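You operate a simulated robot arm through the tools that you are given. There is no shell and no other tool. Be economical: measure what you need, move in short steps, check, and stop when the job is done.

You run a simulated two-armed robot. Do the job below in one go: nothing can be reset, and whatever is moved stays where it is left.

## Task
Sleeve the glass discs: one-dot disc in yellow, two-dot disc in blue.
Fine: Fill each on the free patch between the racks; the first goes back into the row.
Where things are to end (x, y in the base frame): yellow sleeve within 3 cm of [71, 70]; blue sleeve within 5 cm of [71, 21].

It is judged by the outcome, as a careful person would: the job done as asked, and still so three seconds after it is handed in. It fails if anything else is knocked over, pushed out of place, dropped, spilled or broken.

## Robot
Two 7-joint arms with fingered hands on one trunk, on a carriage that runs on a rail from [2.7, -138.2] to [-1, 49.7] (x, y) and turns from -1.972 to 3.822 rad about z. Base frame: it is fixed where the carriage stands at the start and does not move with it; the origin is on the floor, on the carriage's upright axis, x ahead of it, y to its left, z up; the surface under the hand at the start is at about z = 79. Readings come in cm, rad, newtons and seconds.
The left shoulder is at the start at [7, 18.8, 117.3], the right one opposite. With the tool pointing down near the work surface each hand reaches from about 10 to 82 cm from the robot's upright axis, wherever it stands, measured 20 degrees to its own side. Places, roughly: inside of the blue sleeve [70, 80, 80]; inside of the yellow sleeve [70, 20, 80]. Payload 4 kg a hand.
The tool frame of a hand sits at the grasp point between the pads (the TCP): z along the fingers, y along the line on which they close. The tips reach 2.6 cm beyond it. The gripper opens to 13.2 cm. The gripper's body begins 7.3 cm behind the TCP. The gripper is a hand of 4 fingers: y runs from the thumb to the fingers, the wrist lies at [0, 0, -22.4] in the tool frame.
Orientation is told as [roll, pitch, yaw] about the base's x, y, z axes, in that order, counted from this pose: with the fingers straight down and closing along the base's y, the tool's x points along the base's -x, its y along +y and its z along -z.

## Interface
- The arms move only by the tool nudge_tool. It takes "left_moves", "right_moves" or both (then of equal length, played together; a hand with none holds still); each is a list of rows, each a list of 6 numbers: the shift along the tool's x, y, z in units of 250 mm (1.0 is 250 mm), then the turn, a rotation vector about the tool's x, y, z in units of 45 degrees (1.0 is 45 degrees). In form: [[x, y, z, ax, ay, az], ...]. A call has 1 to 10 rows; each row is the pose to reach, as a shift and turn from the pose commanded when the call began, along the tool's axes at that moment. A call with a number of a shift or a turn outside -1 to 1 is refused whole. A row lasts 0.2 s, in which the tool goes at most 5 cm and 0.15 rad; a call with a longer step from one row to the next is refused whole. A pose out of reach is approached as far as the arm can. The call stops where the force on the tool passes 40 N (or 10 N more than at its start, if that is more) or the arm is blocked; 0.2 s more then pass. In this call time passes only in rows, and 0.2 s behind the last. The reply holds the time, the measured pose of the TCP, the force on the tool along the base axes, the opening and the grip force, in the units named above and with some noise, with the torque about the TCP (base axes, N m) and any sound that the robot's microphone picked up, and new pictures: "show" is both (left out), scene, wrist or none (wrist: the cameras of the hands that moved).
- Cameras (640 x 400 px; columns grow to the right, rows downward): "scene" is now at [11.47, 5.72, 139.77]; the picture's right is [0.67, -0.74, 0.00], its down [-0.47, -0.42, -0.78] and it looks along [0.58, 0.52, -0.63] (base axes); focal length 293 px, centre (320, 200). "left" rides on the left gripper at [-7.3, 0.6, -9.4] in its tool frame; the picture's right is [-0.08, -1.00, 0.00], its down [0.79, -0.06, -0.62] and it looks along [0.61, -0.05, 0.79] (tool axes); focal length 230 px, centre (320, 200). "right" rides on the right gripper at [7.3, 0.6, -9.4] in its tool frame; the picture's right is [-0.08, 1.00, 0.00], its down [-0.78, -0.06, -0.62] and it looks along [-0.62, -0.05, 0.79] (tool axes); focal length 230 px, centre (320, 200). There is no depth. A picture from a camera that has moved, and an enlarged one, comes with that camera's place and axes in the base frame and with its lens.
- lift_body(by): slides the trunk up (or, below 0, down) by that many cm; the arms and the scene camera ride with it, the base frame stays. It gives what a move gives, with no picture.
- roll_base(legs): drives the robot by 1 to 6 legs, each [ahead, left, turn to the left] in cm, cm and rad, along the robot's own axes; the way and the turn of a leg run together, so that a leg with both is an arc; at most 150 cm and 3.142 rad a leg. The arms and the cameras ride along, it lands a little off, and it stops where it bumps. It keeps to its track: a leg is cut to what the track allows. It gives what a move gives, and a new picture of the scene camera.
- finger_targets(finger1, finger2, finger3, thumb_bend, hand): sets how far each is bent, from 0 (flat) to 100 (curled in); at 30 the hand is open as for a grip, at 70 the pads meet at the TCP. One left out holds its place. A second passes; each finger stops where it meets its share of the squeeze, and holds until it gets a number again. It is the only way to open and close the hand. It gives what a move gives, with no picture; readings hold the bend of each and the force on the fingers (four entries, about 0 where the hand has none), thumb and palm.
- aim_head(pan, tilt): turns the head with the scene camera to pan (to the left, within 1.501 rad either way) and tilt (down, from -0.506 to 1.204), counted from straight ahead of the robot. It gives what a move gives, and a new picture of the scene camera.
- close_up(camera, box): a new picture of the part [left, top, right, bottom] of that camera's present view, enlarged. The clock stands still meanwhile.
- hand_in(): hands the job in; it is judged then, once.

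Work in short steps. Places have to be worked out from the pictures, the camera data and where the tool is seen: move nearer, look again, correct. Check each grasp and each placing, and mend what went wrong. You have 120 turns and 260 pictures in all, those below and enlarged ones among them. Open the grippers and draw the arms clear of the work before you hand the job in, unless the task says otherwise; then end with one line.

The tools are called after ">>>" as name(argument=value, ...) on one line, values as JSON. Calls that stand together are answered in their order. nudge_tool: Moves the arms, as the interface text tells. Its arguments: {"type":"object","properties":{"left_moves":{"type":"array","items":{"type":"array","items":{"type":"number"}}},"right_moves":{"type":"array","items":{"type":"array","items":{"type":"number"}}},"show":{"type":"string","enum":["both","scene","wrist","none"]}},"required":[]} The other tools are called the same way: lift_body (by) slides the trunk up or down; finger_targets (finger1, finger2, finger3, thumb_bend, hand) moves the fingers one by one; roll_base (legs) drives the base; aim_head (pan, tilt) turns the head that bears the scene camera; close_up (camera, box) takes an enlarged picture of a part of a camera's view; hand_in () hands the job in.

At the start:

```text
t: 0.0
left_eef_pos: [31.82, 45.86, 113.42]
left_orientation: [0.001, -0.001, 0.002]
left_wrist_force: [-0.4, 0.6, -0.9]
left_ft_torque: [-0.03, 0.0, 0.01]
left_opening: 13.17
left_grip_force: 0.0
left_shape: jaw
left_bend: [30.0, 30.0, 30.0, 30.0]
left_finger forces: [0.0, 0.0, 0.1, 0.1, 0.0, 0.0]
right_eef_pos: [57.41, 8.5, 115.9]
right_orientation: [0.001, -0.003, 0.0]
right_wrist_force: [-0.5, -0.3, -0.1]
right_ft_torque: [0.04, 0.01, 0.02]
right_opening: 13.17
right_grip_force: 0.0
right_shape: jaw
right_bend: [30.0, 30.0, 30.0, 30.0]
right_finger forces: [0.0, 0.1, 0.0, 0.0, 0.1, 0.0]
trunk travel left (down, up): [-65.0, 29.0]
robot x, y, heading: [-0.13, -0.29, -0.003]
head pan, tilt: [0.731, 0.677]
```

scene: 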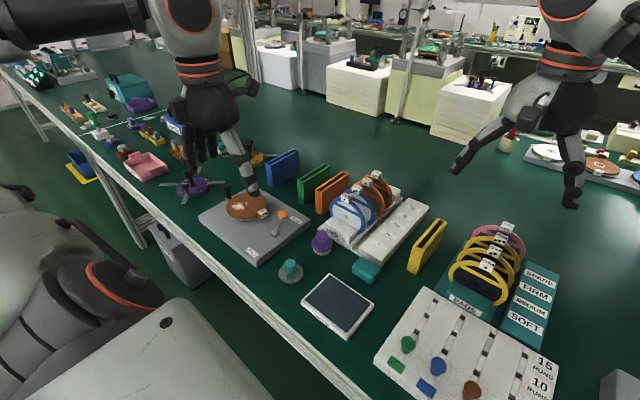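
right: 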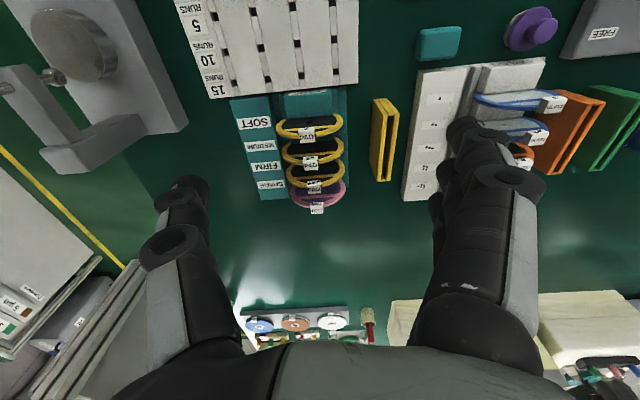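
left: 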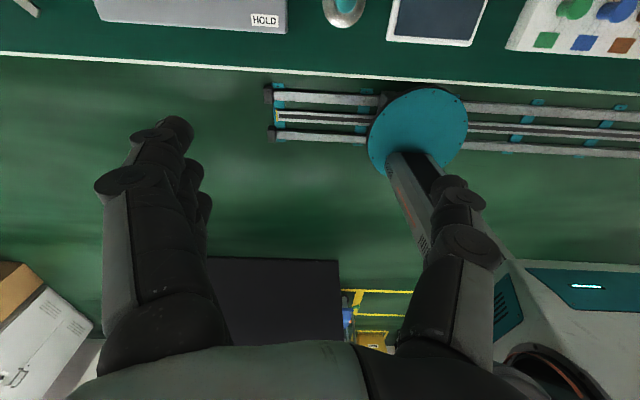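

I start by looking closely at the racks, sleeves and labels.

>>> close_up(camera="scene", box=[240, 130, 450, 280])

>>> close_up(camera="scene", box=[380, 210, 580, 400])

>>> close_up(camera="scene", box=[160, 130, 400, 340])

>>> close_up(camera="right", box=[360, 20, 640, 210])

```text
2.67 times, centred on (345, 205) of scene
camera zoom: at [11.47, 5.72, 139.77], right [0.67, -0.74, 0.0], down [-0.47, -0.42, -0.78], along [0.58, 0.52, -0.63], focal length 782 px, centre (253, 187)
```

zoom: 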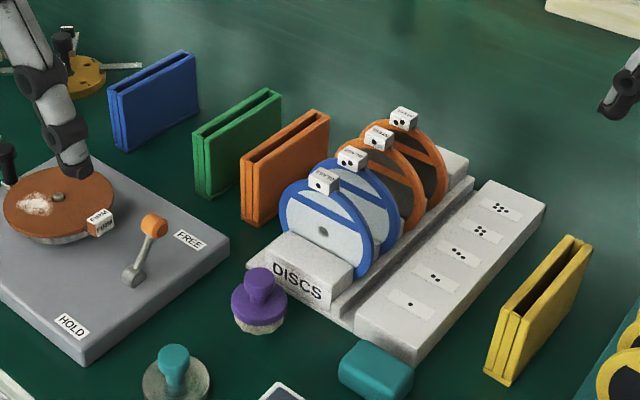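

```text
2.11 times, centred on (480, 305) of scene
camera zoom: at [11.47, 5.72, 139.77], right [0.67, -0.74, 0.0], down [-0.47, -0.42, -0.78], along [0.58, 0.52, -0.63], focal length 618 px, centre (-17, -21)
```

zoom: 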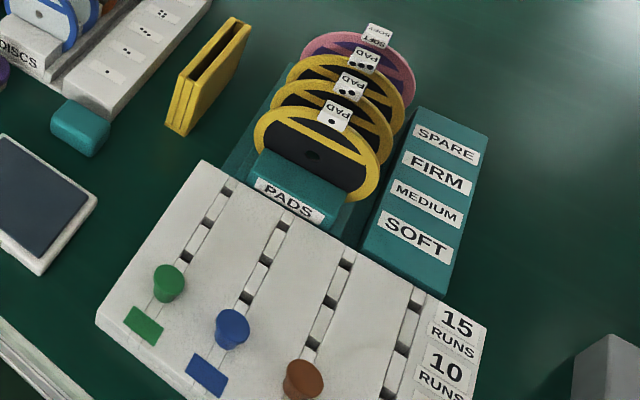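

```text
1.90 times, centred on (280, 235) of scene
camera zoom: at [11.47, 5.72, 139.77], right [0.67, -0.74, 0.0], down [-0.47, -0.42, -0.78], along [0.58, 0.52, -0.63], focal length 559 px, centre (396, 133)
```

zoom: 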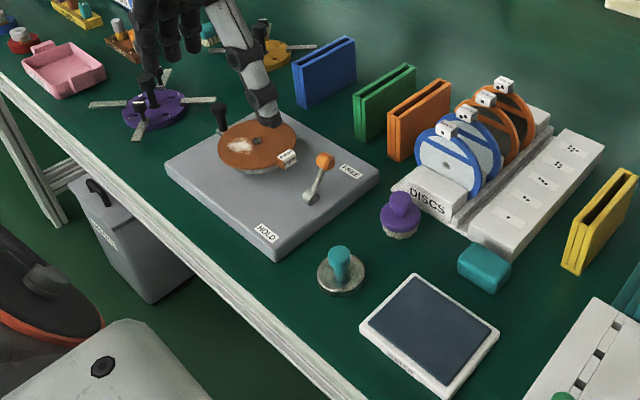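

```text
2.11 times, centred on (500, 115) of right
camera zoom: at [50.03, 9.13, 125.36], right [0.08, 1.0, 0.0], down [0.78, -0.06, 0.62], along [0.62, -0.05, -0.79], focal length 484 px, centre (-59, 379)
```

zoom: 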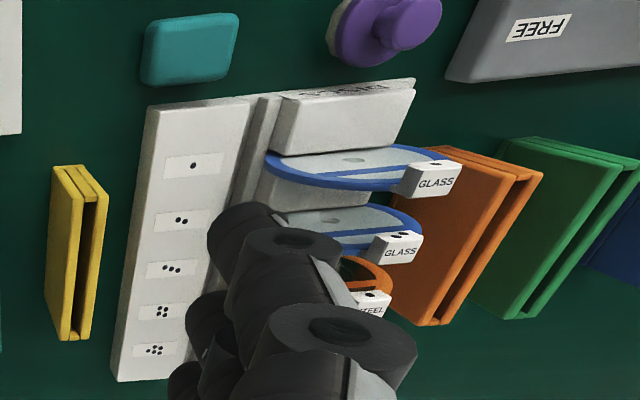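

Blue-rimmed discs are glass: one dot nearest the robot, two dots next. Sleeves are thin in y (yellow ~[69,19.7], blue ~[69,75]); discs face x. I roll left along the rail so that the work is in reach and look again.

>>> roll_base(legs=[[0, 30, 0]])

>>> aim_head(pan=0.0, tilt=0.75)

```text
t: 2.0
left_eef_pos: [31.4, 75.47, 113.46]
left_orientation: [0.001, 0.002, -0.003]
left_wrist_force: [0.5, -0.4, 0.2]
left_ft_torque: [0.0, -0.01, 0.0]
left_opening: 13.2
left_grip_force: 0.1
left_shape: jaw
left_bend: [30.0, 30.0, 30.0, 30.0]
left_finger forces: [0.0, 0.0, 0.0, 0.0, 0.0, 0.0]
right_eef_pos: [56.89, 38.07, 115.85]
right_orientation: [0.0, -0.001, -0.003]
right_wrist_force: [0.2, -1.1, -0.3]
right_ft_torque: [0.02, -0.02, 0.0]
right_opening: 13.21
right_grip_force: 0.0
right_shape: jaw
right_bend: [30.0, 30.0, 30.0, 30.0]
right_finger forces: [0.0, 0.0, 0.1, 0.0, 0.0, 0.0]
trunk travel left (down, up): [-65.0, 29.0]
robot x, y, heading: [-0.47, 29.93, -0.005]
head pan, tilt: [0.731, 0.677]
camera scene: at [10.91, 35.37, 139.78], right [0.67, -0.75, 0.0], down [-0.47, -0.42, -0.78], along [0.58, 0.52, -0.63], focal length 293 px, centre (320, 200)
```

scene: 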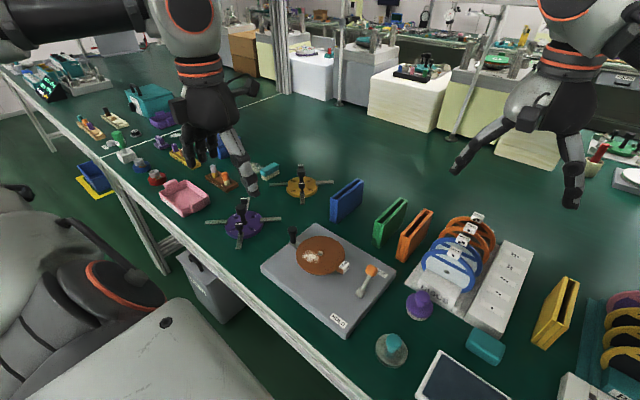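

```text
t: 3.1
left_eef_pos: [31.31, 75.6, 113.39]
left_orientation: [0.001, -0.001, -0.004]
left_wrist_force: [0.3, 0.7, -0.1]
left_ft_torque: [0.0, 0.02, 0.03]
left_opening: 13.18
left_grip_force: 0.1
left_shape: jaw
left_bend: [30.0, 30.0, 30.0, 30.0]
left_finger forces: [0.1, 0.1, 0.1, 0.1, 0.0, 0.0]
right_eef_pos: [56.84, 38.08, 115.93]
right_orientation: [0.0, -0.002, -0.003]
right_wrist_force: [-0.1, 0.3, 0.7]
right_ft_torque: [0.01, 0.03, 0.02]
right_opening: 13.21
right_grip_force: 0.1
right_shape: jaw
right_bend: [30.0, 30.0, 30.0, 30.0]
right_finger forces: [0.0, 0.0, 0.1, 0.0, 0.0, 0.1]
trunk travel left (down, up): [-65.0, 29.0]
robot x, y, heading: [-0.25, 29.49, -0.004]
head pan, tilt: [0.0, 0.75]
camera scene: at [12.8, 29.72, 139.15], right [0.0, -1.0, 0.0], down [-0.68, 0.0, -0.73], along [0.73, 0.0, -0.68], focal length 293 px, centre (320, 200)
```

scene: 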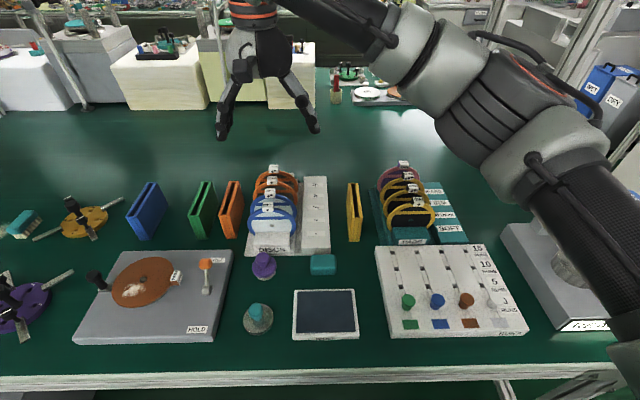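

Good straight view. I zoom in on the sleeves and racks.

>>> close_up(camera="scene", box=[240, 155, 370, 260])

>>> close_up(camera="scene", box=[110, 165, 260, 255])

>>> close_up(camera="right", box=[120, 0, 600, 300])

```text
3.81 times, centred on (305, 208) of scene
camera zoom: at [12.8, 29.72, 139.15], right [0.0, -1.0, 0.0], down [-0.68, 0.0, -0.73], along [0.73, 0.0, -0.68], focal length 1117 px, centre (377, 171)
```

zoom: 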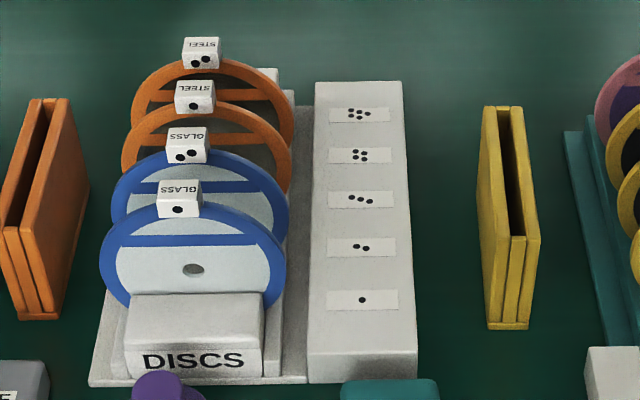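

```text
4.27 times, centred on (185, 210) of scene
camera zoom: at [12.8, 29.72, 139.15], right [0.0, -1.0, 0.0], down [-0.68, 0.0, -0.73], along [0.73, 0.0, -0.68], focal length 1251 px, centre (896, 157)
```

zoom: 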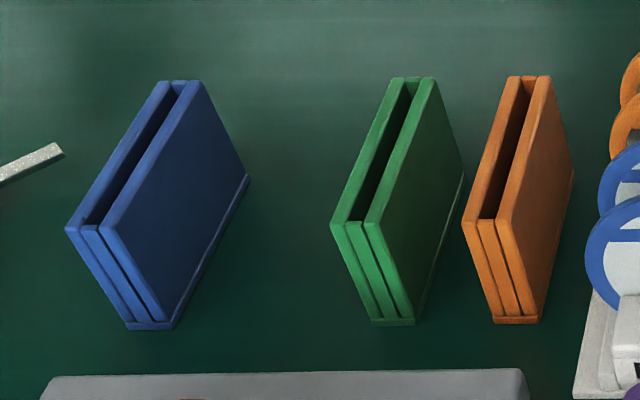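

```text
1.33 times, centred on (360, 150) of right
camera zoom: at [49.49, 38.75, 125.36], right [0.08, 1.0, 0.0], down [0.78, -0.06, 0.62], along [0.61, -0.05, -0.79], focal length 307 px, centre (267, 267)
```

zoom: 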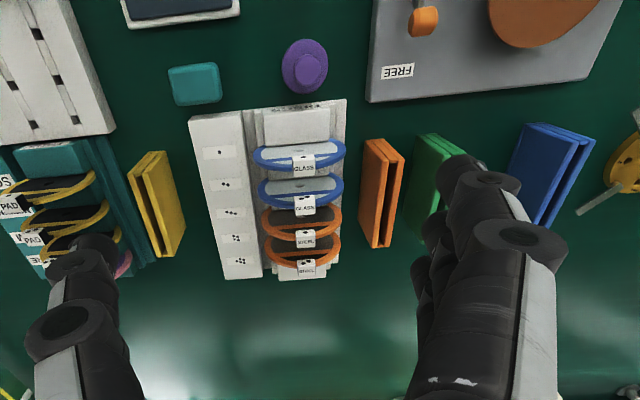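

Triangulating from both cameras: one-dot tag top at about [61.7, 41.7, 92], two-dot tag at about [65.7, 41.7, 92.5]; yellow sleeve about x 61.6–74.3, y ≈20.9, top z≈88. I plan to pinch the tag with tool y along x, so I turn the right hand towards yaw +90° above the discs.

>>> nudge_tool(right_moves=[[-0.02, 0.03, 0.03, 0, 0, -0.19], [-0.06, 0.06, 0.06, 0, 0, -0.38], [-0.1, 0.09, 0.09, 0, 0, -0.57], [-0.15, 0.12, 0.12, 0, 0, -0.76], [-0.192, 0.148, 0.15, 0, 0, -0.95]], show="none")

>>> nudge_tool(right_moves=[[0, 0, 0, 0, 0, -0.19], [0, 0, 0, 0, 0, -0.38], [0, 0, 0, 0, 0, -0.57], [0, 0, 0, 0, 0, -0.76], [0, 0, 0, 0, 0, -0.95]], show="both")

```text
t: 4.3
left_eef_pos: [31.29, 75.66, 113.41]
left_orientation: [-0.001, 0.0, -0.004]
left_wrist_force: [0.0, -0.2, 0.4]
left_ft_torque: [0.01, 0.01, 0.02]
left_opening: 13.2
left_grip_force: 0.0
left_shape: jaw
left_bend: [30.0, 30.0, 30.0, 30.0]
left_finger forces: [0.0, 0.0, 0.1, 0.0, 0.0, 0.1]
right_eef_pos: [61.73, 42.0, 112.0]
right_orientation: [-0.003, -0.001, 0.744]
right_wrist_force: [0.4, 0.3, 0.1]
right_ft_torque: [0.04, 0.03, 0.01]
right_opening: 13.21
right_grip_force: 0.1
right_shape: jaw
right_bend: [30.0, 30.0, 30.0, 30.0]
right_finger forces: [0.0, 0.0, 0.0, 0.0, 0.0, 0.0]
trunk travel left (down, up): [-65.0, 29.0]
robot x, y, heading: [-0.43, 29.84, -0.004]
head pan, tilt: [0.0, 0.75]
```

```text
t: 5.5
left_eef_pos: [31.35, 75.55, 113.44]
left_orientation: [0.001, -0.001, -0.003]
left_wrist_force: [-0.1, 0.1, 0.4]
left_ft_torque: [0.0, 0.0, -0.02]
left_opening: 13.18
left_grip_force: 0.0
left_shape: jaw
left_bend: [30.0, 30.0, 30.0, 30.0]
left_finger forces: [0.0, 0.0, 0.0, 0.0, 0.0, 0.0]
right_eef_pos: [61.68, 41.85, 112.21]
right_orientation: [0.0, 0.0, 1.493]
right_wrist_force: [0.6, 0.3, 0.0]
right_ft_torque: [-0.01, -0.01, 0.01]
right_opening: 13.17
right_grip_force: 0.0
right_shape: jaw
right_bend: [30.0, 30.0, 30.0, 30.0]
right_finger forces: [0.0, 0.0, 0.1, 0.1, 0.0, 0.0]
trunk travel left (down, up): [-65.0, 29.0]
robot x, y, heading: [-0.6, 29.49, 0.003]
head pan, tilt: [0.0, 0.75]
camera scene: at [12.79, 29.72, 139.15], right [0.0, -1.0, 0.0], down [-0.68, 0.0, -0.73], along [0.73, 0.0, -0.68], focal length 293 px, centre (320, 200)
camera right: at [60.43, 34.62, 121.59], right [-0.99, 0.16, 0.0], down [0.12, 0.78, 0.62], along [0.1, 0.61, -0.79], focal length 230 px, centre (320, 200)
```

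scene: 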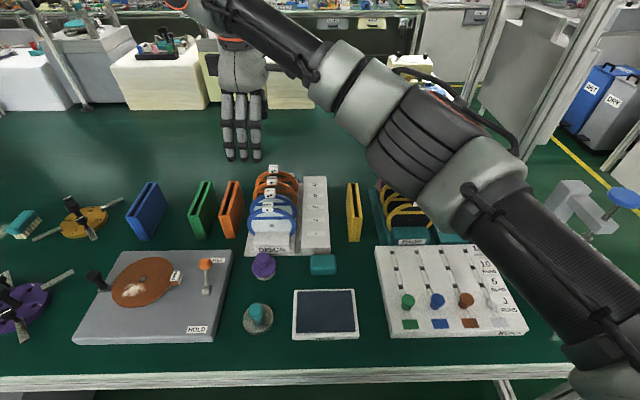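
right: 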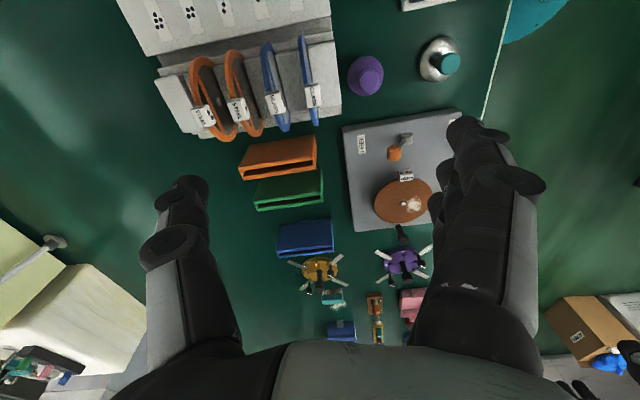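

Yaw +1.49 reached. I finish the turn to 90° and take an enlarged view of the discs edge-on.

>>> nudge_tool(right_moves=[[0, 0, 0, 0, 0, -0.1], [0.0, 0, 0.1, 0, 0, -0.1], [0.0, 0, 0.24, 0, 0, -0.1]], show="none")

>>> close_up(camera="right", box=[150, 0, 390, 150])

>>> close_up(camera="scene", box=[220, 130, 350, 260])

```text
t: 6.3
left_eef_pos: [31.47, 75.57, 113.4]
left_orientation: [0.002, 0.0, -0.003]
left_wrist_force: [-0.1, 0.1, 1.3]
left_ft_torque: [0.01, 0.01, 0.01]
left_opening: 13.18
left_grip_force: 0.0
left_shape: jaw
left_bend: [30.0, 30.0, 30.0, 30.0]
left_finger forces: [0.0, 0.0, 0.0, 0.0, 0.1, 0.0]
right_eef_pos: [61.69, 41.85, 106.12]
right_orientation: [0.001, -0.001, 1.571]
right_wrist_force: [0.3, -0.6, -1.2]
right_ft_torque: [-0.01, -0.02, 0.01]
right_opening: 13.23
right_grip_force: 0.2
right_shape: jaw
right_bend: [30.0, 30.0, 30.0, 30.0]
right_finger forces: [0.0, 0.1, 0.1, 0.0, 0.0, 0.0]
trunk travel left (down, up): [-65.0, 29.0]
robot x, y, heading: [-0.84, 29.91, -0.003]
head pan, tilt: [0.0, 0.75]
```

```text
2.67 times, centred on (270, 75) of right
camera zoom: at [60.97, 34.55, 115.48], right [-1.0, 0.08, 0.0], down [0.06, 0.78, 0.62], along [0.05, 0.61, -0.79], focal length 614 px, centre (453, 533)
```

zoom: 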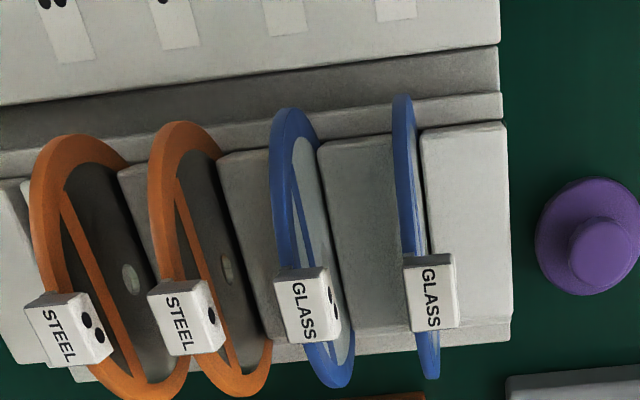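

```text
3.08 times, centred on (285, 195) of scene
camera zoom: at [12.87, 29.73, 139.15], right [0.0, -1.0, 0.0], down [-0.68, 0.0, -0.73], along [0.73, 0.0, -0.68], focal length 902 px, centre (428, 215)
```

zoom: 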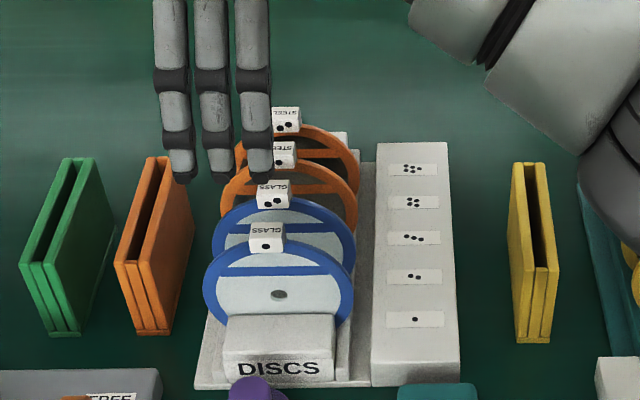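

Discs are upright at x≈63.1 (one-dot), with tags ~2 cm thick extending from x≈61.4 to 63.4, and next tag beginning ≈65.5. Thumb must go into a ~2 cm gap, so I narrow the opening first and view it.

>>> finger_targets(hand="right", finger1=60, finger2=60, finger3=60, thumb_bend=60)

>>> close_up(camera="right", box=[150, 0, 470, 200])

```text
t: 7.3
left_eef_pos: [31.43, 75.67, 113.38]
left_orientation: [0.0, 0.002, -0.002]
left_wrist_force: [0.1, 0.2, 0.3]
left_ft_torque: [0.0, 0.0, 0.04]
left_opening: 13.18
left_grip_force: 0.0
left_shape: jaw
left_bend: [30.0, 30.0, 30.0, 30.0]
left_finger forces: [0.1, 0.0, 0.0, 0.0, 0.0, 0.1]
right_eef_pos: [61.59, 41.79, 106.14]
right_orientation: [0.0, -0.001, 1.567]
right_wrist_force: [-0.2, -0.9, 0.0]
right_ft_torque: [-0.02, 0.02, 0.0]
right_opening: 3.99
right_grip_force: 0.1
right_shape: fingers
right_bend: [60.0, 60.0, 60.0, 60.0]
right_finger forces: [0.0, 0.0, 0.2, 0.0, 0.1, 0.0]
trunk travel left (down, up): [-65.0, 29.0]
robot x, y, heading: [-0.48, 29.6, -0.003]
head pan, tilt: [0.0, 0.75]
```

```text
2.00 times, centred on (310, 100) of right
camera zoom: at [60.93, 34.54, 115.51], right [-1.0, 0.08, 0.0], down [0.06, 0.78, 0.62], along [0.05, 0.61, -0.79], focal length 460 px, centre (340, 400)
```

zoom: 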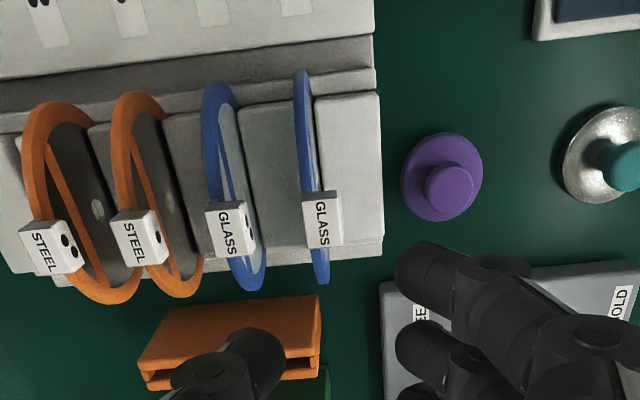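

I look at the full wrist view to see how the thumb sits at this bend.

>>> close_up(camera="right", box=[160, 80, 480, 280])

>>> close_up(camera="scene", box=[220, 90, 320, 230])

```text
2.00 times, centred on (320, 180) of right
camera zoom: at [60.93, 34.54, 115.51], right [-1.0, 0.08, 0.0], down [0.06, 0.78, 0.62], along [0.05, 0.61, -0.79], focal length 460 px, centre (320, 240)
```

zoom: 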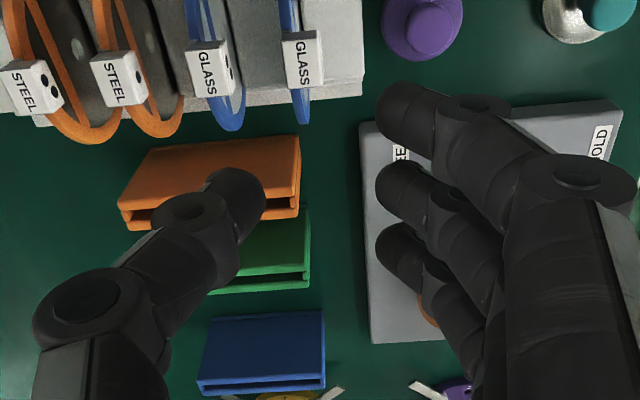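

```text
2.86 times, centred on (270, 160) of scene
camera zoom: at [12.81, 29.72, 139.15], right [0.0, -1.0, 0.0], down [-0.68, 0.0, -0.73], along [0.73, 0.0, -0.68], focal length 838 px, centre (463, 314)
```

zoom: 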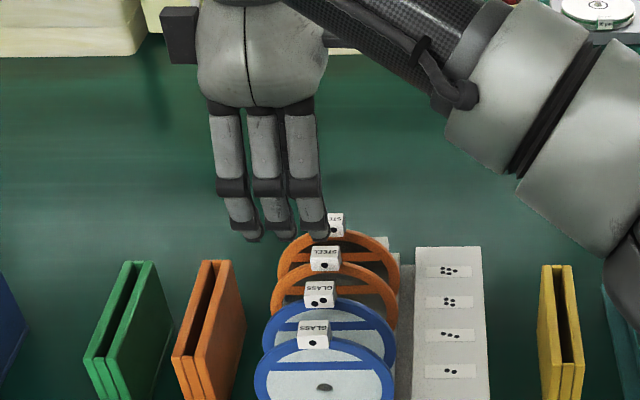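

The thumb slopes ~20° outward, so I tilt the hand 10° about y to make it near vertical in the gap, close to ~63, and come down to about z 97 for another look.

>>> finger_targets(hand="right", finger1=62, finger2=62, finger3=62, thumb_bend=63)

>>> nudge_tool(right_moves=[[0.004, -0.01, 0.12, 0.11, 0, 0], [0.008, -0.02, 0.24, 0.223, 0, 0], [0.012, -0.028, 0.364, 0.223, 0, 0]], show="both")

>>> close_up(camera="right", box=[200, 60, 440, 210])

```text
t: 8.3
left_eef_pos: [31.36, 75.52, 113.46]
left_orientation: [-0.001, 0.0, -0.003]
left_wrist_force: [0.5, 0.1, -0.2]
left_ft_torque: [-0.04, -0.04, 0.01]
left_opening: 13.16
left_grip_force: 0.0
left_shape: jaw
left_bend: [30.0, 30.0, 30.0, 30.0]
left_finger forces: [0.1, 0.1, 0.1, 0.0, 0.1, 0.0]
right_eef_pos: [61.54, 41.87, 106.04]
right_orientation: [0.0, 0.0, 1.568]
right_wrist_force: [0.2, -0.5, 0.9]
right_ft_torque: [-0.01, 0.02, -0.01]
right_opening: 3.27
right_grip_force: 0.2
right_shape: fingers
right_bend: [62.0, 62.0, 62.0, 63.0]
right_finger forces: [0.0, 0.0, 0.1, 0.0, 0.0, 0.1]
trunk travel left (down, up): [-65.0, 29.0]
robot x, y, heading: [-0.67, 29.68, -0.005]
head pan, tilt: [0.0, 0.75]
```

```text
t: 9.1
left_eef_pos: [31.52, 75.58, 113.51]
left_orientation: [-0.001, 0.0, -0.004]
left_wrist_force: [0.1, 0.8, 0.7]
left_ft_torque: [0.0, 0.02, 0.02]
left_opening: 13.19
left_grip_force: 0.0
left_shape: jaw
left_bend: [30.0, 30.0, 30.0, 30.0]
left_finger forces: [0.0, 0.0, 0.0, 0.0, 0.0, 0.0]
right_eef_pos: [62.42, 41.61, 96.99]
right_orientation: [-0.175, 0.0, 1.568]
right_wrist_force: [-0.6, 0.1, -0.6]
right_ft_torque: [0.01, -0.02, 0.02]
right_opening: 3.25
right_grip_force: 0.0
right_shape: fingers
right_bend: [62.0, 62.0, 62.0, 63.0]
right_finger forces: [0.0, 0.1, 0.0, 0.1, 0.1, 0.0]
trunk travel left (down, up): [-65.0, 29.0]
robot x, y, heading: [-0.42, 29.97, -0.001]
head pan, tilt: [0.0, 0.75]
camera scene: at [12.85, 29.75, 139.15], right [0.0, -1.0, 0.0], down [-0.68, 0.0, -0.73], along [0.73, 0.0, -0.68], focal length 293 px, centre (320, 200)
camera right: at [60.15, 34.25, 106.17], right [-0.98, 0.08, -0.17], down [-0.05, 0.78, 0.62], along [0.19, 0.61, -0.77], focal length 230 px, centre (320, 200)
```

scene: 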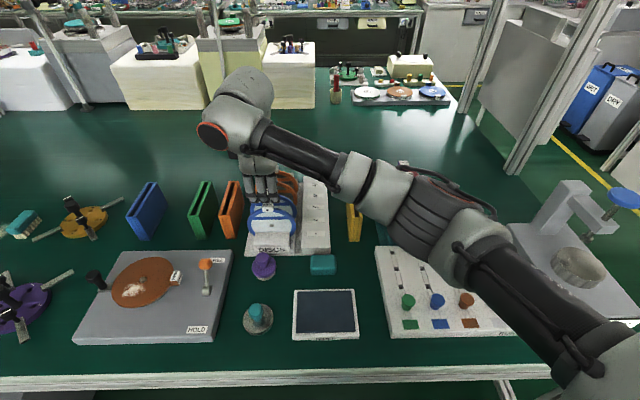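
right: 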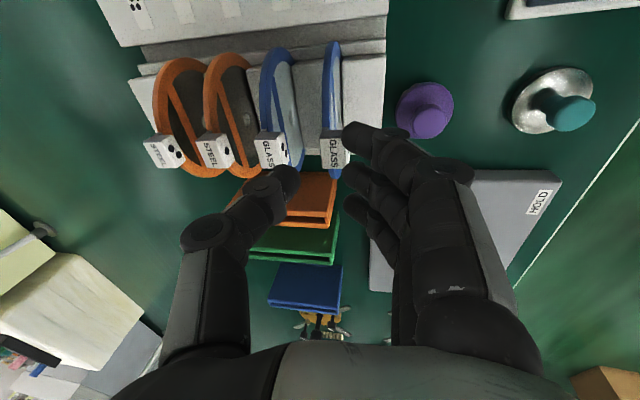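

```text
2.67 times, centred on (320, 135) of right
camera zoom: at [60.15, 34.25, 106.17], right [-0.98, 0.08, -0.17], down [-0.05, 0.78, 0.62], along [0.19, 0.61, -0.77], focal length 614 px, centre (320, 373)
```

zoom: 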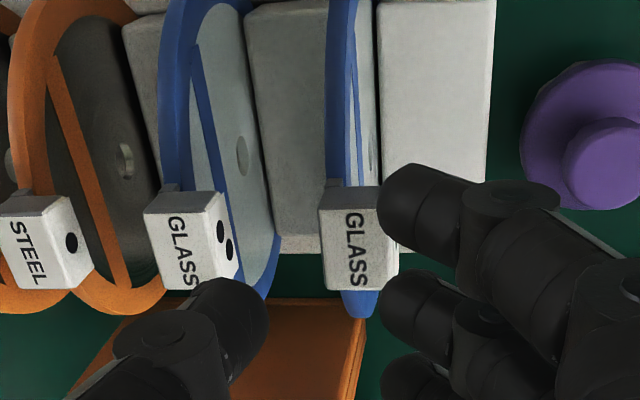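

Refined: tag 1 spans x 61.4–63.2, y centre 41.2; tag 2 starts at ≈66.1, so the gap is nearly 3 cm. I shift slightly and descend to z≈92.7.

>>> nudge_tool(right_moves=[[0.008, 0.0118, 0.0, 0, 0, 0], [0.016, 0.022, 0.06, 0, 0, 0], [0.016, 0.032, 0.12, 0, 0, 0], [0.016, 0.0417, 0.1673, 0, 0, 0]], show="both")

>>> close_up(camera="right", box=[200, 60, 440, 210])

>>> close_up(camera="scene", box=[220, 160, 320, 260])

```text
t: 10.1
left_eef_pos: [31.37, 75.61, 113.54]
left_orientation: [-0.001, 0.0, -0.002]
left_wrist_force: [0.6, -0.4, 0.5]
left_ft_torque: [0.0, -0.01, 0.02]
left_opening: 13.17
left_grip_force: 0.1
left_shape: jaw
left_bend: [30.0, 30.0, 30.0, 30.0]
left_finger forces: [0.0, 0.1, 0.0, 0.0, 0.0, 0.0]
right_eef_pos: [62.14, 41.09, 92.83]
right_orientation: [-0.178, 0.001, 1.567]
right_wrist_force: [-0.1, 0.0, 0.6]
right_ft_torque: [0.0, -0.01, -0.04]
right_opening: 3.26
right_grip_force: 0.0
right_shape: fingers
right_bend: [62.0, 62.0, 62.0, 63.0]
right_finger forces: [0.1, 0.1, 0.0, 0.0, 0.1, 0.0]
trunk travel left (down, up): [-65.0, 29.0]
robot x, y, heading: [-0.47, 29.59, -0.002]
head pan, tilt: [0.0, 0.75]
camera scene: at [12.82, 29.72, 139.15], right [0.0, -1.0, 0.0], down [-0.68, 0.0, -0.73], along [0.73, 0.0, -0.68], focal length 293 px, centre (320, 200)
camera right: at [59.86, 33.82, 101.92], right [-0.98, 0.08, -0.17], down [-0.05, 0.79, 0.62], along [0.19, 0.61, -0.77], focal length 230 px, centre (320, 200)
```

scene: 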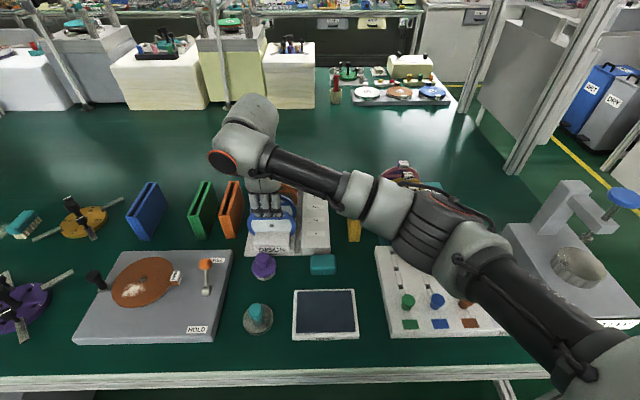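
right: 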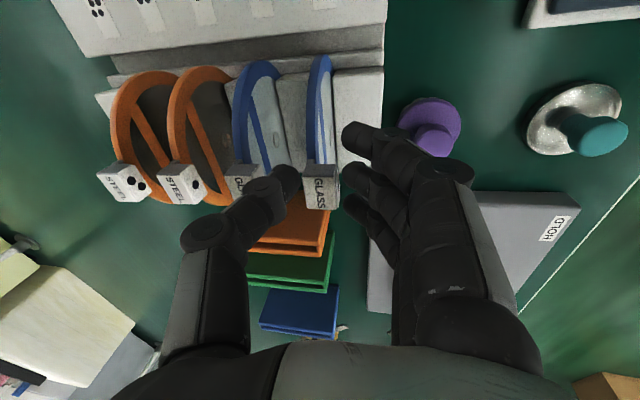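

```text
2.67 times, centred on (320, 135) of right
camera zoom: at [59.86, 33.82, 101.92], right [-0.98, 0.08, -0.17], down [-0.05, 0.79, 0.62], along [0.19, 0.61, -0.77], focal length 614 px, centre (320, 373)
```

zoom: 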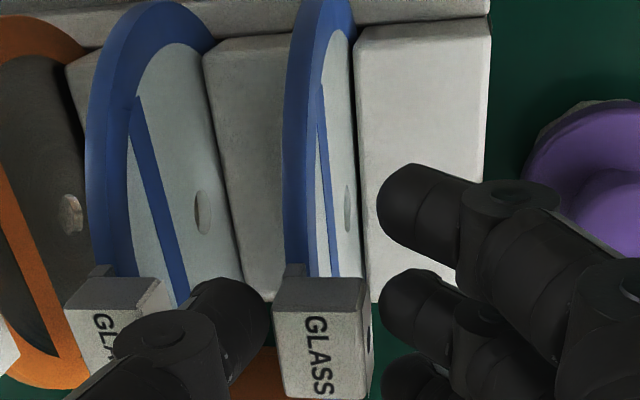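

```text
4.00 times, centred on (270, 210) of scene
camera zoom: at [12.82, 29.72, 139.15], right [0.0, -1.0, 0.0], down [-0.68, 0.0, -0.73], along [0.73, 0.0, -0.68], focal length 1173 px, centre (520, 160)
```

zoom: 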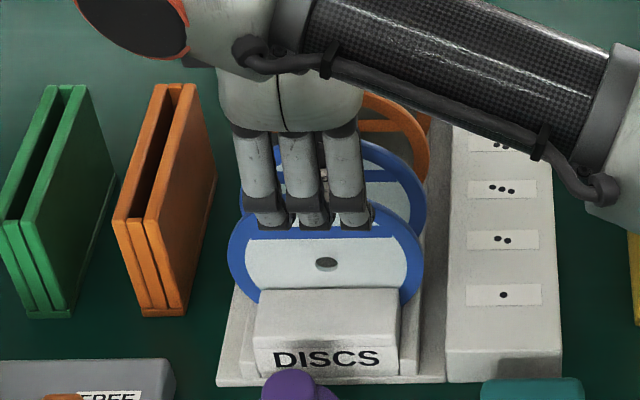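

Fingers stand in front of the tag, thumb behind it in the gap, both clear. I close the grip.

>>> finger_targets(hand="right", finger1=72, finger2=72, finger3=72, thumb_bend=72)

>>> close_up(camera="right", box=[200, 60, 440, 210])

>>> close_up(camera="scene", box=[220, 160, 320, 260])

```text
t: 11.1
left_eef_pos: [31.41, 75.52, 113.43]
left_orientation: [0.0, -0.001, -0.003]
left_wrist_force: [0.1, -0.5, 0.4]
left_ft_torque: [-0.02, 0.01, -0.01]
left_opening: 13.18
left_grip_force: 0.0
left_shape: jaw
left_bend: [30.0, 30.0, 30.0, 30.0]
left_finger forces: [0.0, 0.1, 0.1, 0.0, 0.1, 0.0]
right_eef_pos: [62.26, 41.15, 92.67]
right_orientation: [-0.175, 0.0, 1.567]
right_wrist_force: [-0.8, -1.1, 0.6]
right_ft_torque: [0.01, 0.0, 0.1]
right_opening: 1.74
right_grip_force: 10.7
right_shape: fingers
right_bend: [72.0, 67.0, 67.0, 67.0]
right_finger forces: [0.1, 5.5, 5.3, 0.0, 10.6, 0.1]
trunk travel left (down, up): [-65.0, 29.0]
robot x, y, heading: [-0.42, 29.6, 0.001]
head pan, tilt: [0.0, 0.75]
```

```text
2.67 times, centred on (320, 135) of right
camera zoom: at [59.86, 33.82, 101.92], right [-0.98, 0.08, -0.17], down [-0.05, 0.79, 0.62], along [0.19, 0.61, -0.77], focal length 614 px, centre (320, 373)
```

zoom: 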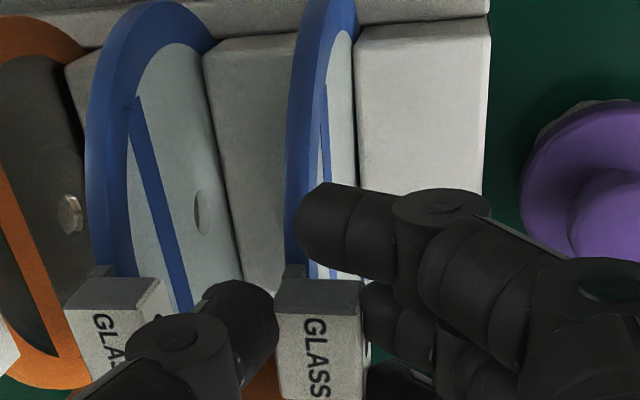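

```text
4.00 times, centred on (270, 210) of scene
camera zoom: at [12.82, 29.73, 139.15], right [0.0, -1.0, 0.0], down [-0.68, 0.0, -0.73], along [0.73, 0.0, -0.68], focal length 1173 px, centre (520, 160)
```

zoom: 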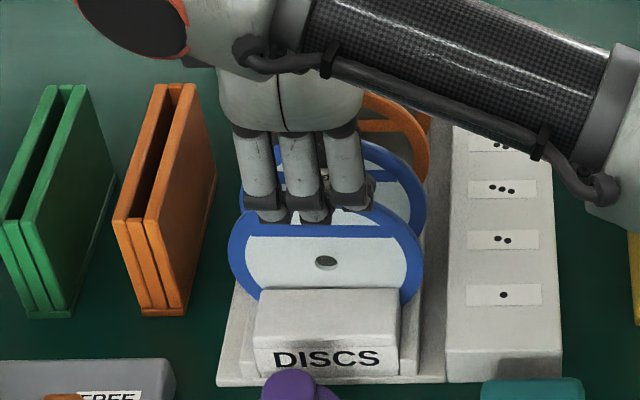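

Grip on the tag is 10.7 N with an opening of 1.74 cm (tag thickness); finger 1 misses the tag so I open it back slightly. Then lift straight up slowly.

>>> finger_targets(hand="right", finger1=62)

>>> nudge_tool(right_moves=[[0, -0.007, -0.0394, 0, 0, 0], [0, -0.0139, -0.0788, 0, 0, 0], [0, -0.0278, -0.1576, 0, 0, 0], [0, -0.0417, -0.236, 0, 0, 0], [0, -0.0556, -0.315, 0, 0, 0], [0, -0.0695, -0.394, 0, 0, 0]], show="both")

```text
t: 12.1
left_eef_pos: [31.4, 75.57, 113.4]
left_orientation: [0.001, 0.001, -0.004]
left_wrist_force: [0.3, -0.2, -0.3]
left_ft_torque: [-0.01, 0.0, 0.0]
left_opening: 13.17
left_grip_force: 0.1
left_shape: jaw
left_bend: [30.0, 30.0, 30.0, 30.0]
left_finger forces: [0.0, 0.0, 0.1, 0.0, 0.0, 0.0]
right_eef_pos: [62.27, 41.18, 92.65]
right_orientation: [-0.175, 0.0, 1.567]
right_wrist_force: [0.0, 0.1, -0.4]
right_ft_torque: [-0.04, 0.03, 0.12]
right_opening: 2.98
right_grip_force: 10.8
right_shape: fingers
right_bend: [62.0, 67.0, 67.0, 67.0]
right_finger forces: [0.0, 5.4, 5.3, 0.0, 10.6, 0.0]
trunk travel left (down, up): [-65.0, 29.0]
robot x, y, heading: [-0.3, 29.83, -0.003]
head pan, tilt: [0.0, 0.75]
```

```text
t: 13.5
left_eef_pos: [31.38, 75.5, 113.35]
left_orientation: [-0.001, 0.002, -0.004]
left_wrist_force: [0.0, -0.4, -0.8]
left_ft_torque: [-0.01, 0.01, 0.03]
left_opening: 13.2
left_grip_force: 0.0
left_shape: jaw
left_bend: [30.0, 30.0, 30.0, 30.0]
left_finger forces: [0.0, 0.2, 0.1, 0.0, 0.0, 0.0]
right_eef_pos: [62.09, 41.06, 102.73]
right_orientation: [-0.177, 0.001, 1.568]
right_wrist_force: [-1.1, 0.1, -2.2]
right_ft_torque: [-0.02, 0.01, 0.0]
right_opening: 2.95
right_grip_force: 10.0
right_shape: fingers
right_bend: [62.0, 68.0, 69.0, 67.0]
right_finger forces: [0.0, 6.1, 4.4, 0.0, 10.4, 0.0]
trunk travel left (down, up): [-65.0, 29.0]
robot x, y, heading: [-0.38, 29.21, -0.0]
head pan, tilt: [0.0, 0.75]
camera scene: at [12.77, 29.74, 139.15], right [0.0, -1.0, 0.0], down [-0.68, 0.0, -0.73], along [0.73, 0.0, -0.68], focal length 293 px, centre (320, 200)
camera right: at [59.79, 33.87, 112.02], right [-0.98, 0.08, -0.17], down [-0.05, 0.79, 0.62], along [0.19, 0.61, -0.77], focal length 230 px, centre (320, 200)
```

scene: 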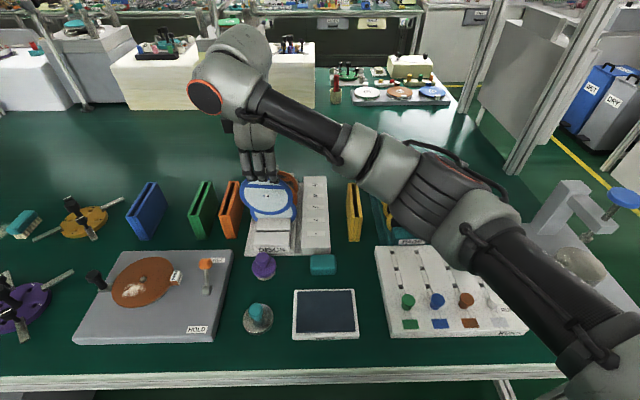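
right: 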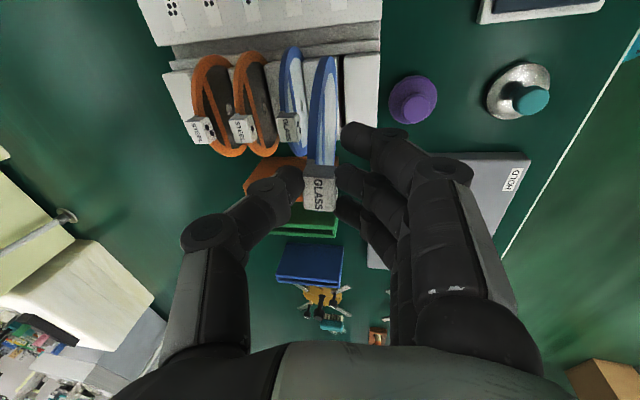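

Disc is lifted. I zoom to check how it hangs in the hand.

>>> close_up(camera="scene", box=[210, 140, 330, 240])

>>> close_up(camera="right", box=[230, 40, 430, 230])

```text
4.00 times, centred on (270, 190) of scene
camera zoom: at [12.77, 29.74, 139.15], right [0.0, -1.0, 0.0], down [-0.68, 0.0, -0.73], along [0.73, 0.0, -0.68], focal length 1173 px, centre (520, 240)
```

zoom: 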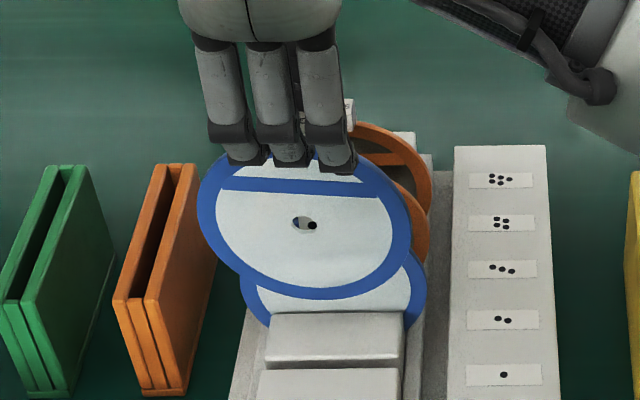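

```text
2.11 times, centred on (330, 135) of right
camera zoom: at [59.79, 33.87, 112.02], right [-0.98, 0.08, -0.17], down [-0.05, 0.79, 0.62], along [0.19, 0.61, -0.77], focal length 484 px, centre (299, 337)
```

zoom: 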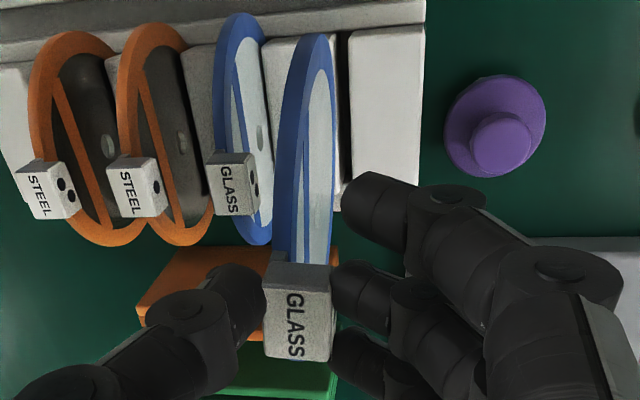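

The disc hangs upright but slightly yawed relative to the hand (fingers 2 and 3 both press). I raise it and start turning it toward the sleeve direction, moving to −y; then measure it edge-on with the scene camera.

>>> nudge_tool(right_moves=[[0, -0.014, -0.08, 0, 0, 0], [0, -0.028, -0.16, 0, 0.03, 0.18], [0.05, -0.0418, -0.2364, 0, 0.06, 0.36], [0.15, -0.0418, -0.2364, 0, 0.09, 0.54], [0.25, -0.0418, -0.2364, 0, 0.12, 0.72], [0.35, -0.0418, -0.2364, 0, 0.155, 0.88]], show="none")

```text
t: 14.9
left_eef_pos: [31.46, 75.49, 113.46]
left_orientation: [0.002, 0.0, -0.001]
left_wrist_force: [-0.1, -1.4, -0.3]
left_ft_torque: [0.05, -0.03, 0.02]
left_opening: 13.16
left_grip_force: 0.1
left_shape: jaw
left_bend: [30.0, 30.0, 30.0, 30.0]
left_finger forces: [0.0, 0.0, 0.0, 0.0, 0.0, 0.0]
right_eef_pos: [62.13, 32.19, 108.72]
right_orientation: [-0.175, -0.001, 0.862]
right_wrist_force: [0.3, -0.1, -2.0]
right_ft_torque: [0.0, -0.03, -0.01]
right_opening: 2.96
right_grip_force: 10.4
right_shape: fingers
right_bend: [62.0, 68.0, 69.0, 67.0]
right_finger forces: [0.0, 6.1, 4.3, 0.1, 10.3, 0.1]
trunk travel left (down, up): [-65.0, 29.0]
robot x, y, heading: [-0.7, 29.64, -0.002]
head pan, tilt: [0.0, 0.75]
```

Rotation goes well with a stable grip. I continue to near yaw 0 above the yellow sleeve.

>>> nudge_tool(right_moves=[[0.026, -0.073, 0.013, 0, 0.028, 0.16], [0.052, -0.146, 0.026, 0, 0.056, 0.32], [0.078, -0.219, 0.039, 0, 0.084, 0.48], [0.104, -0.292, 0.051, 0, 0.112, 0.64], [0.13, -0.365, 0.064, 0, 0.14, 0.8], [0.156, -0.438, 0.077, 0, 0.17, 0.96]], show="both")

>>> close_up(camera="scene", box=[300, 100, 420, 250])

>>> close_up(camera="right", box=[200, 20, 440, 220])

```text
t: 16.3
left_eef_pos: [31.4, 75.5, 113.56]
left_orientation: [0.002, -0.001, -0.003]
left_wrist_force: [0.8, -0.3, -0.5]
left_ft_torque: [0.02, -0.02, -0.03]
left_opening: 13.18
left_grip_force: 0.1
left_shape: jaw
left_bend: [30.0, 30.0, 30.0, 30.0]
left_finger forces: [0.0, 0.0, 0.1, 0.0, 0.0, 0.0]
right_eef_pos: [68.09, 22.27, 108.82]
right_orientation: [-0.175, 0.001, 0.097]
right_wrist_force: [-0.2, 0.2, -2.0]
right_ft_torque: [0.02, 0.04, -0.03]
right_opening: 2.96
right_grip_force: 9.9
right_shape: fingers
right_bend: [62.0, 68.0, 69.0, 67.0]
right_finger forces: [0.0, 6.2, 4.2, 0.0, 10.4, 0.0]
trunk travel left (down, up): [-65.0, 29.0]
robot x, y, heading: [-0.19, 29.83, -0.004]
head pan, tilt: [0.0, 0.75]
camera scene: at [12.85, 29.68, 139.14], right [0.0, -1.0, 0.0], down [-0.68, 0.0, -0.73], along [0.73, 0.0, -0.68], focal length 293 px, centre (320, 200)
camera right: at [60.48, 23.61, 118.02], right [-0.02, 0.98, -0.17], down [0.78, 0.12, 0.62], along [0.63, -0.12, -0.77], focal length 230 px, centre (320, 200)
```

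scene: 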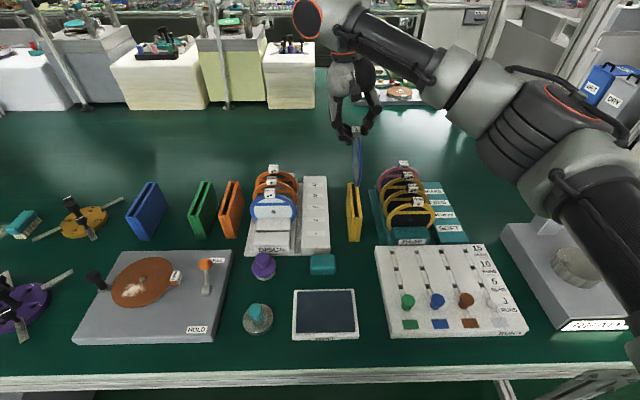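
right: 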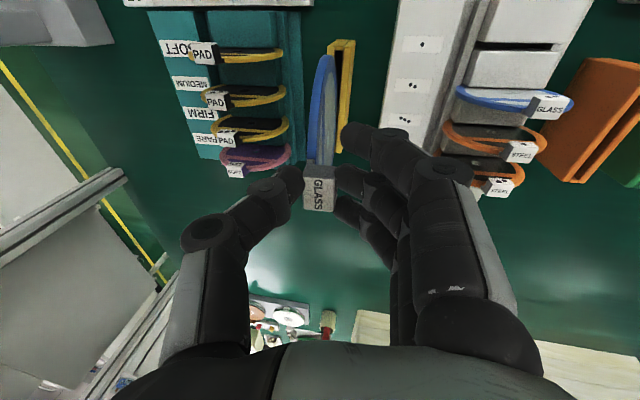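

```text
2.67 times, centred on (360, 175) of scene
camera zoom: at [12.85, 29.68, 139.14], right [0.0, -1.0, 0.0], down [-0.68, 0.0, -0.73], along [0.73, 0.0, -0.68], focal length 782 px, centre (213, 267)
```

zoom: 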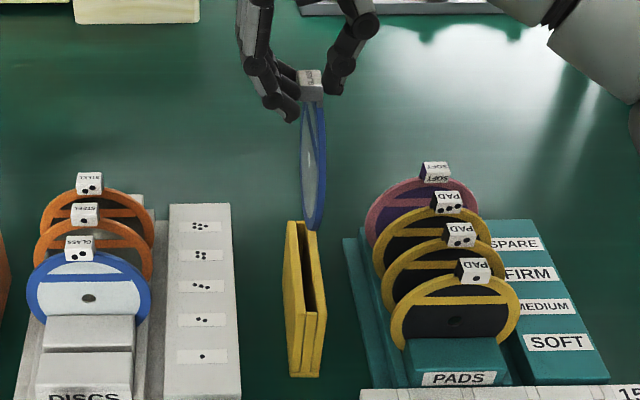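

```text
2.00 times, centred on (320, 120) of right
camera zoom: at [60.48, 23.61, 118.02], right [-0.02, 0.98, -0.17], down [0.78, 0.12, 0.62], along [0.63, -0.12, -0.77], focal length 460 px, centre (320, 360)
```

zoom: 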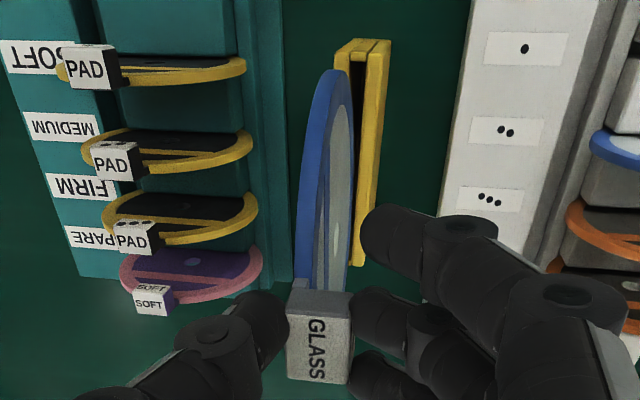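

Disc is above the yellow sleeve and nearly aligned. I zoom more for precise angle and offset.

>>> close_up(camera="scene", box=[335, 115, 385, 245])

>>> close_up(camera="right", box=[280, 30, 380, 180])

```text
3.08 times, centred on (360, 180) of scene
camera zoom: at [12.85, 29.68, 139.14], right [0.0, -1.0, 0.0], down [-0.68, 0.0, -0.73], along [0.73, 0.0, -0.68], focal length 902 px, centre (197, 262)
```

zoom: 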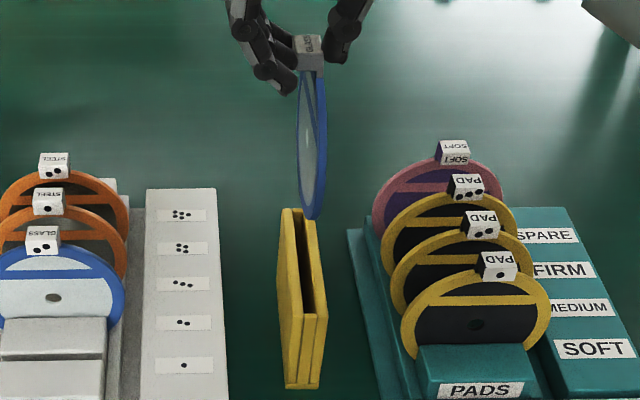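

```text
2.67 times, centred on (330, 105) of right
camera zoom: at [60.48, 23.61, 118.02], right [-0.02, 0.98, -0.17], down [0.78, 0.12, 0.62], along [0.63, -0.12, -0.77], focal length 614 px, centre (293, 453)
```

zoom: 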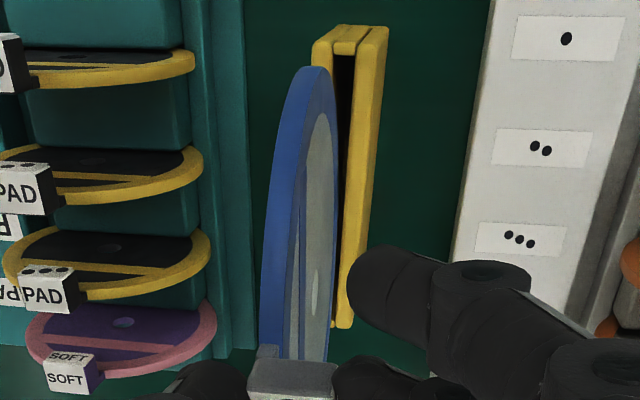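

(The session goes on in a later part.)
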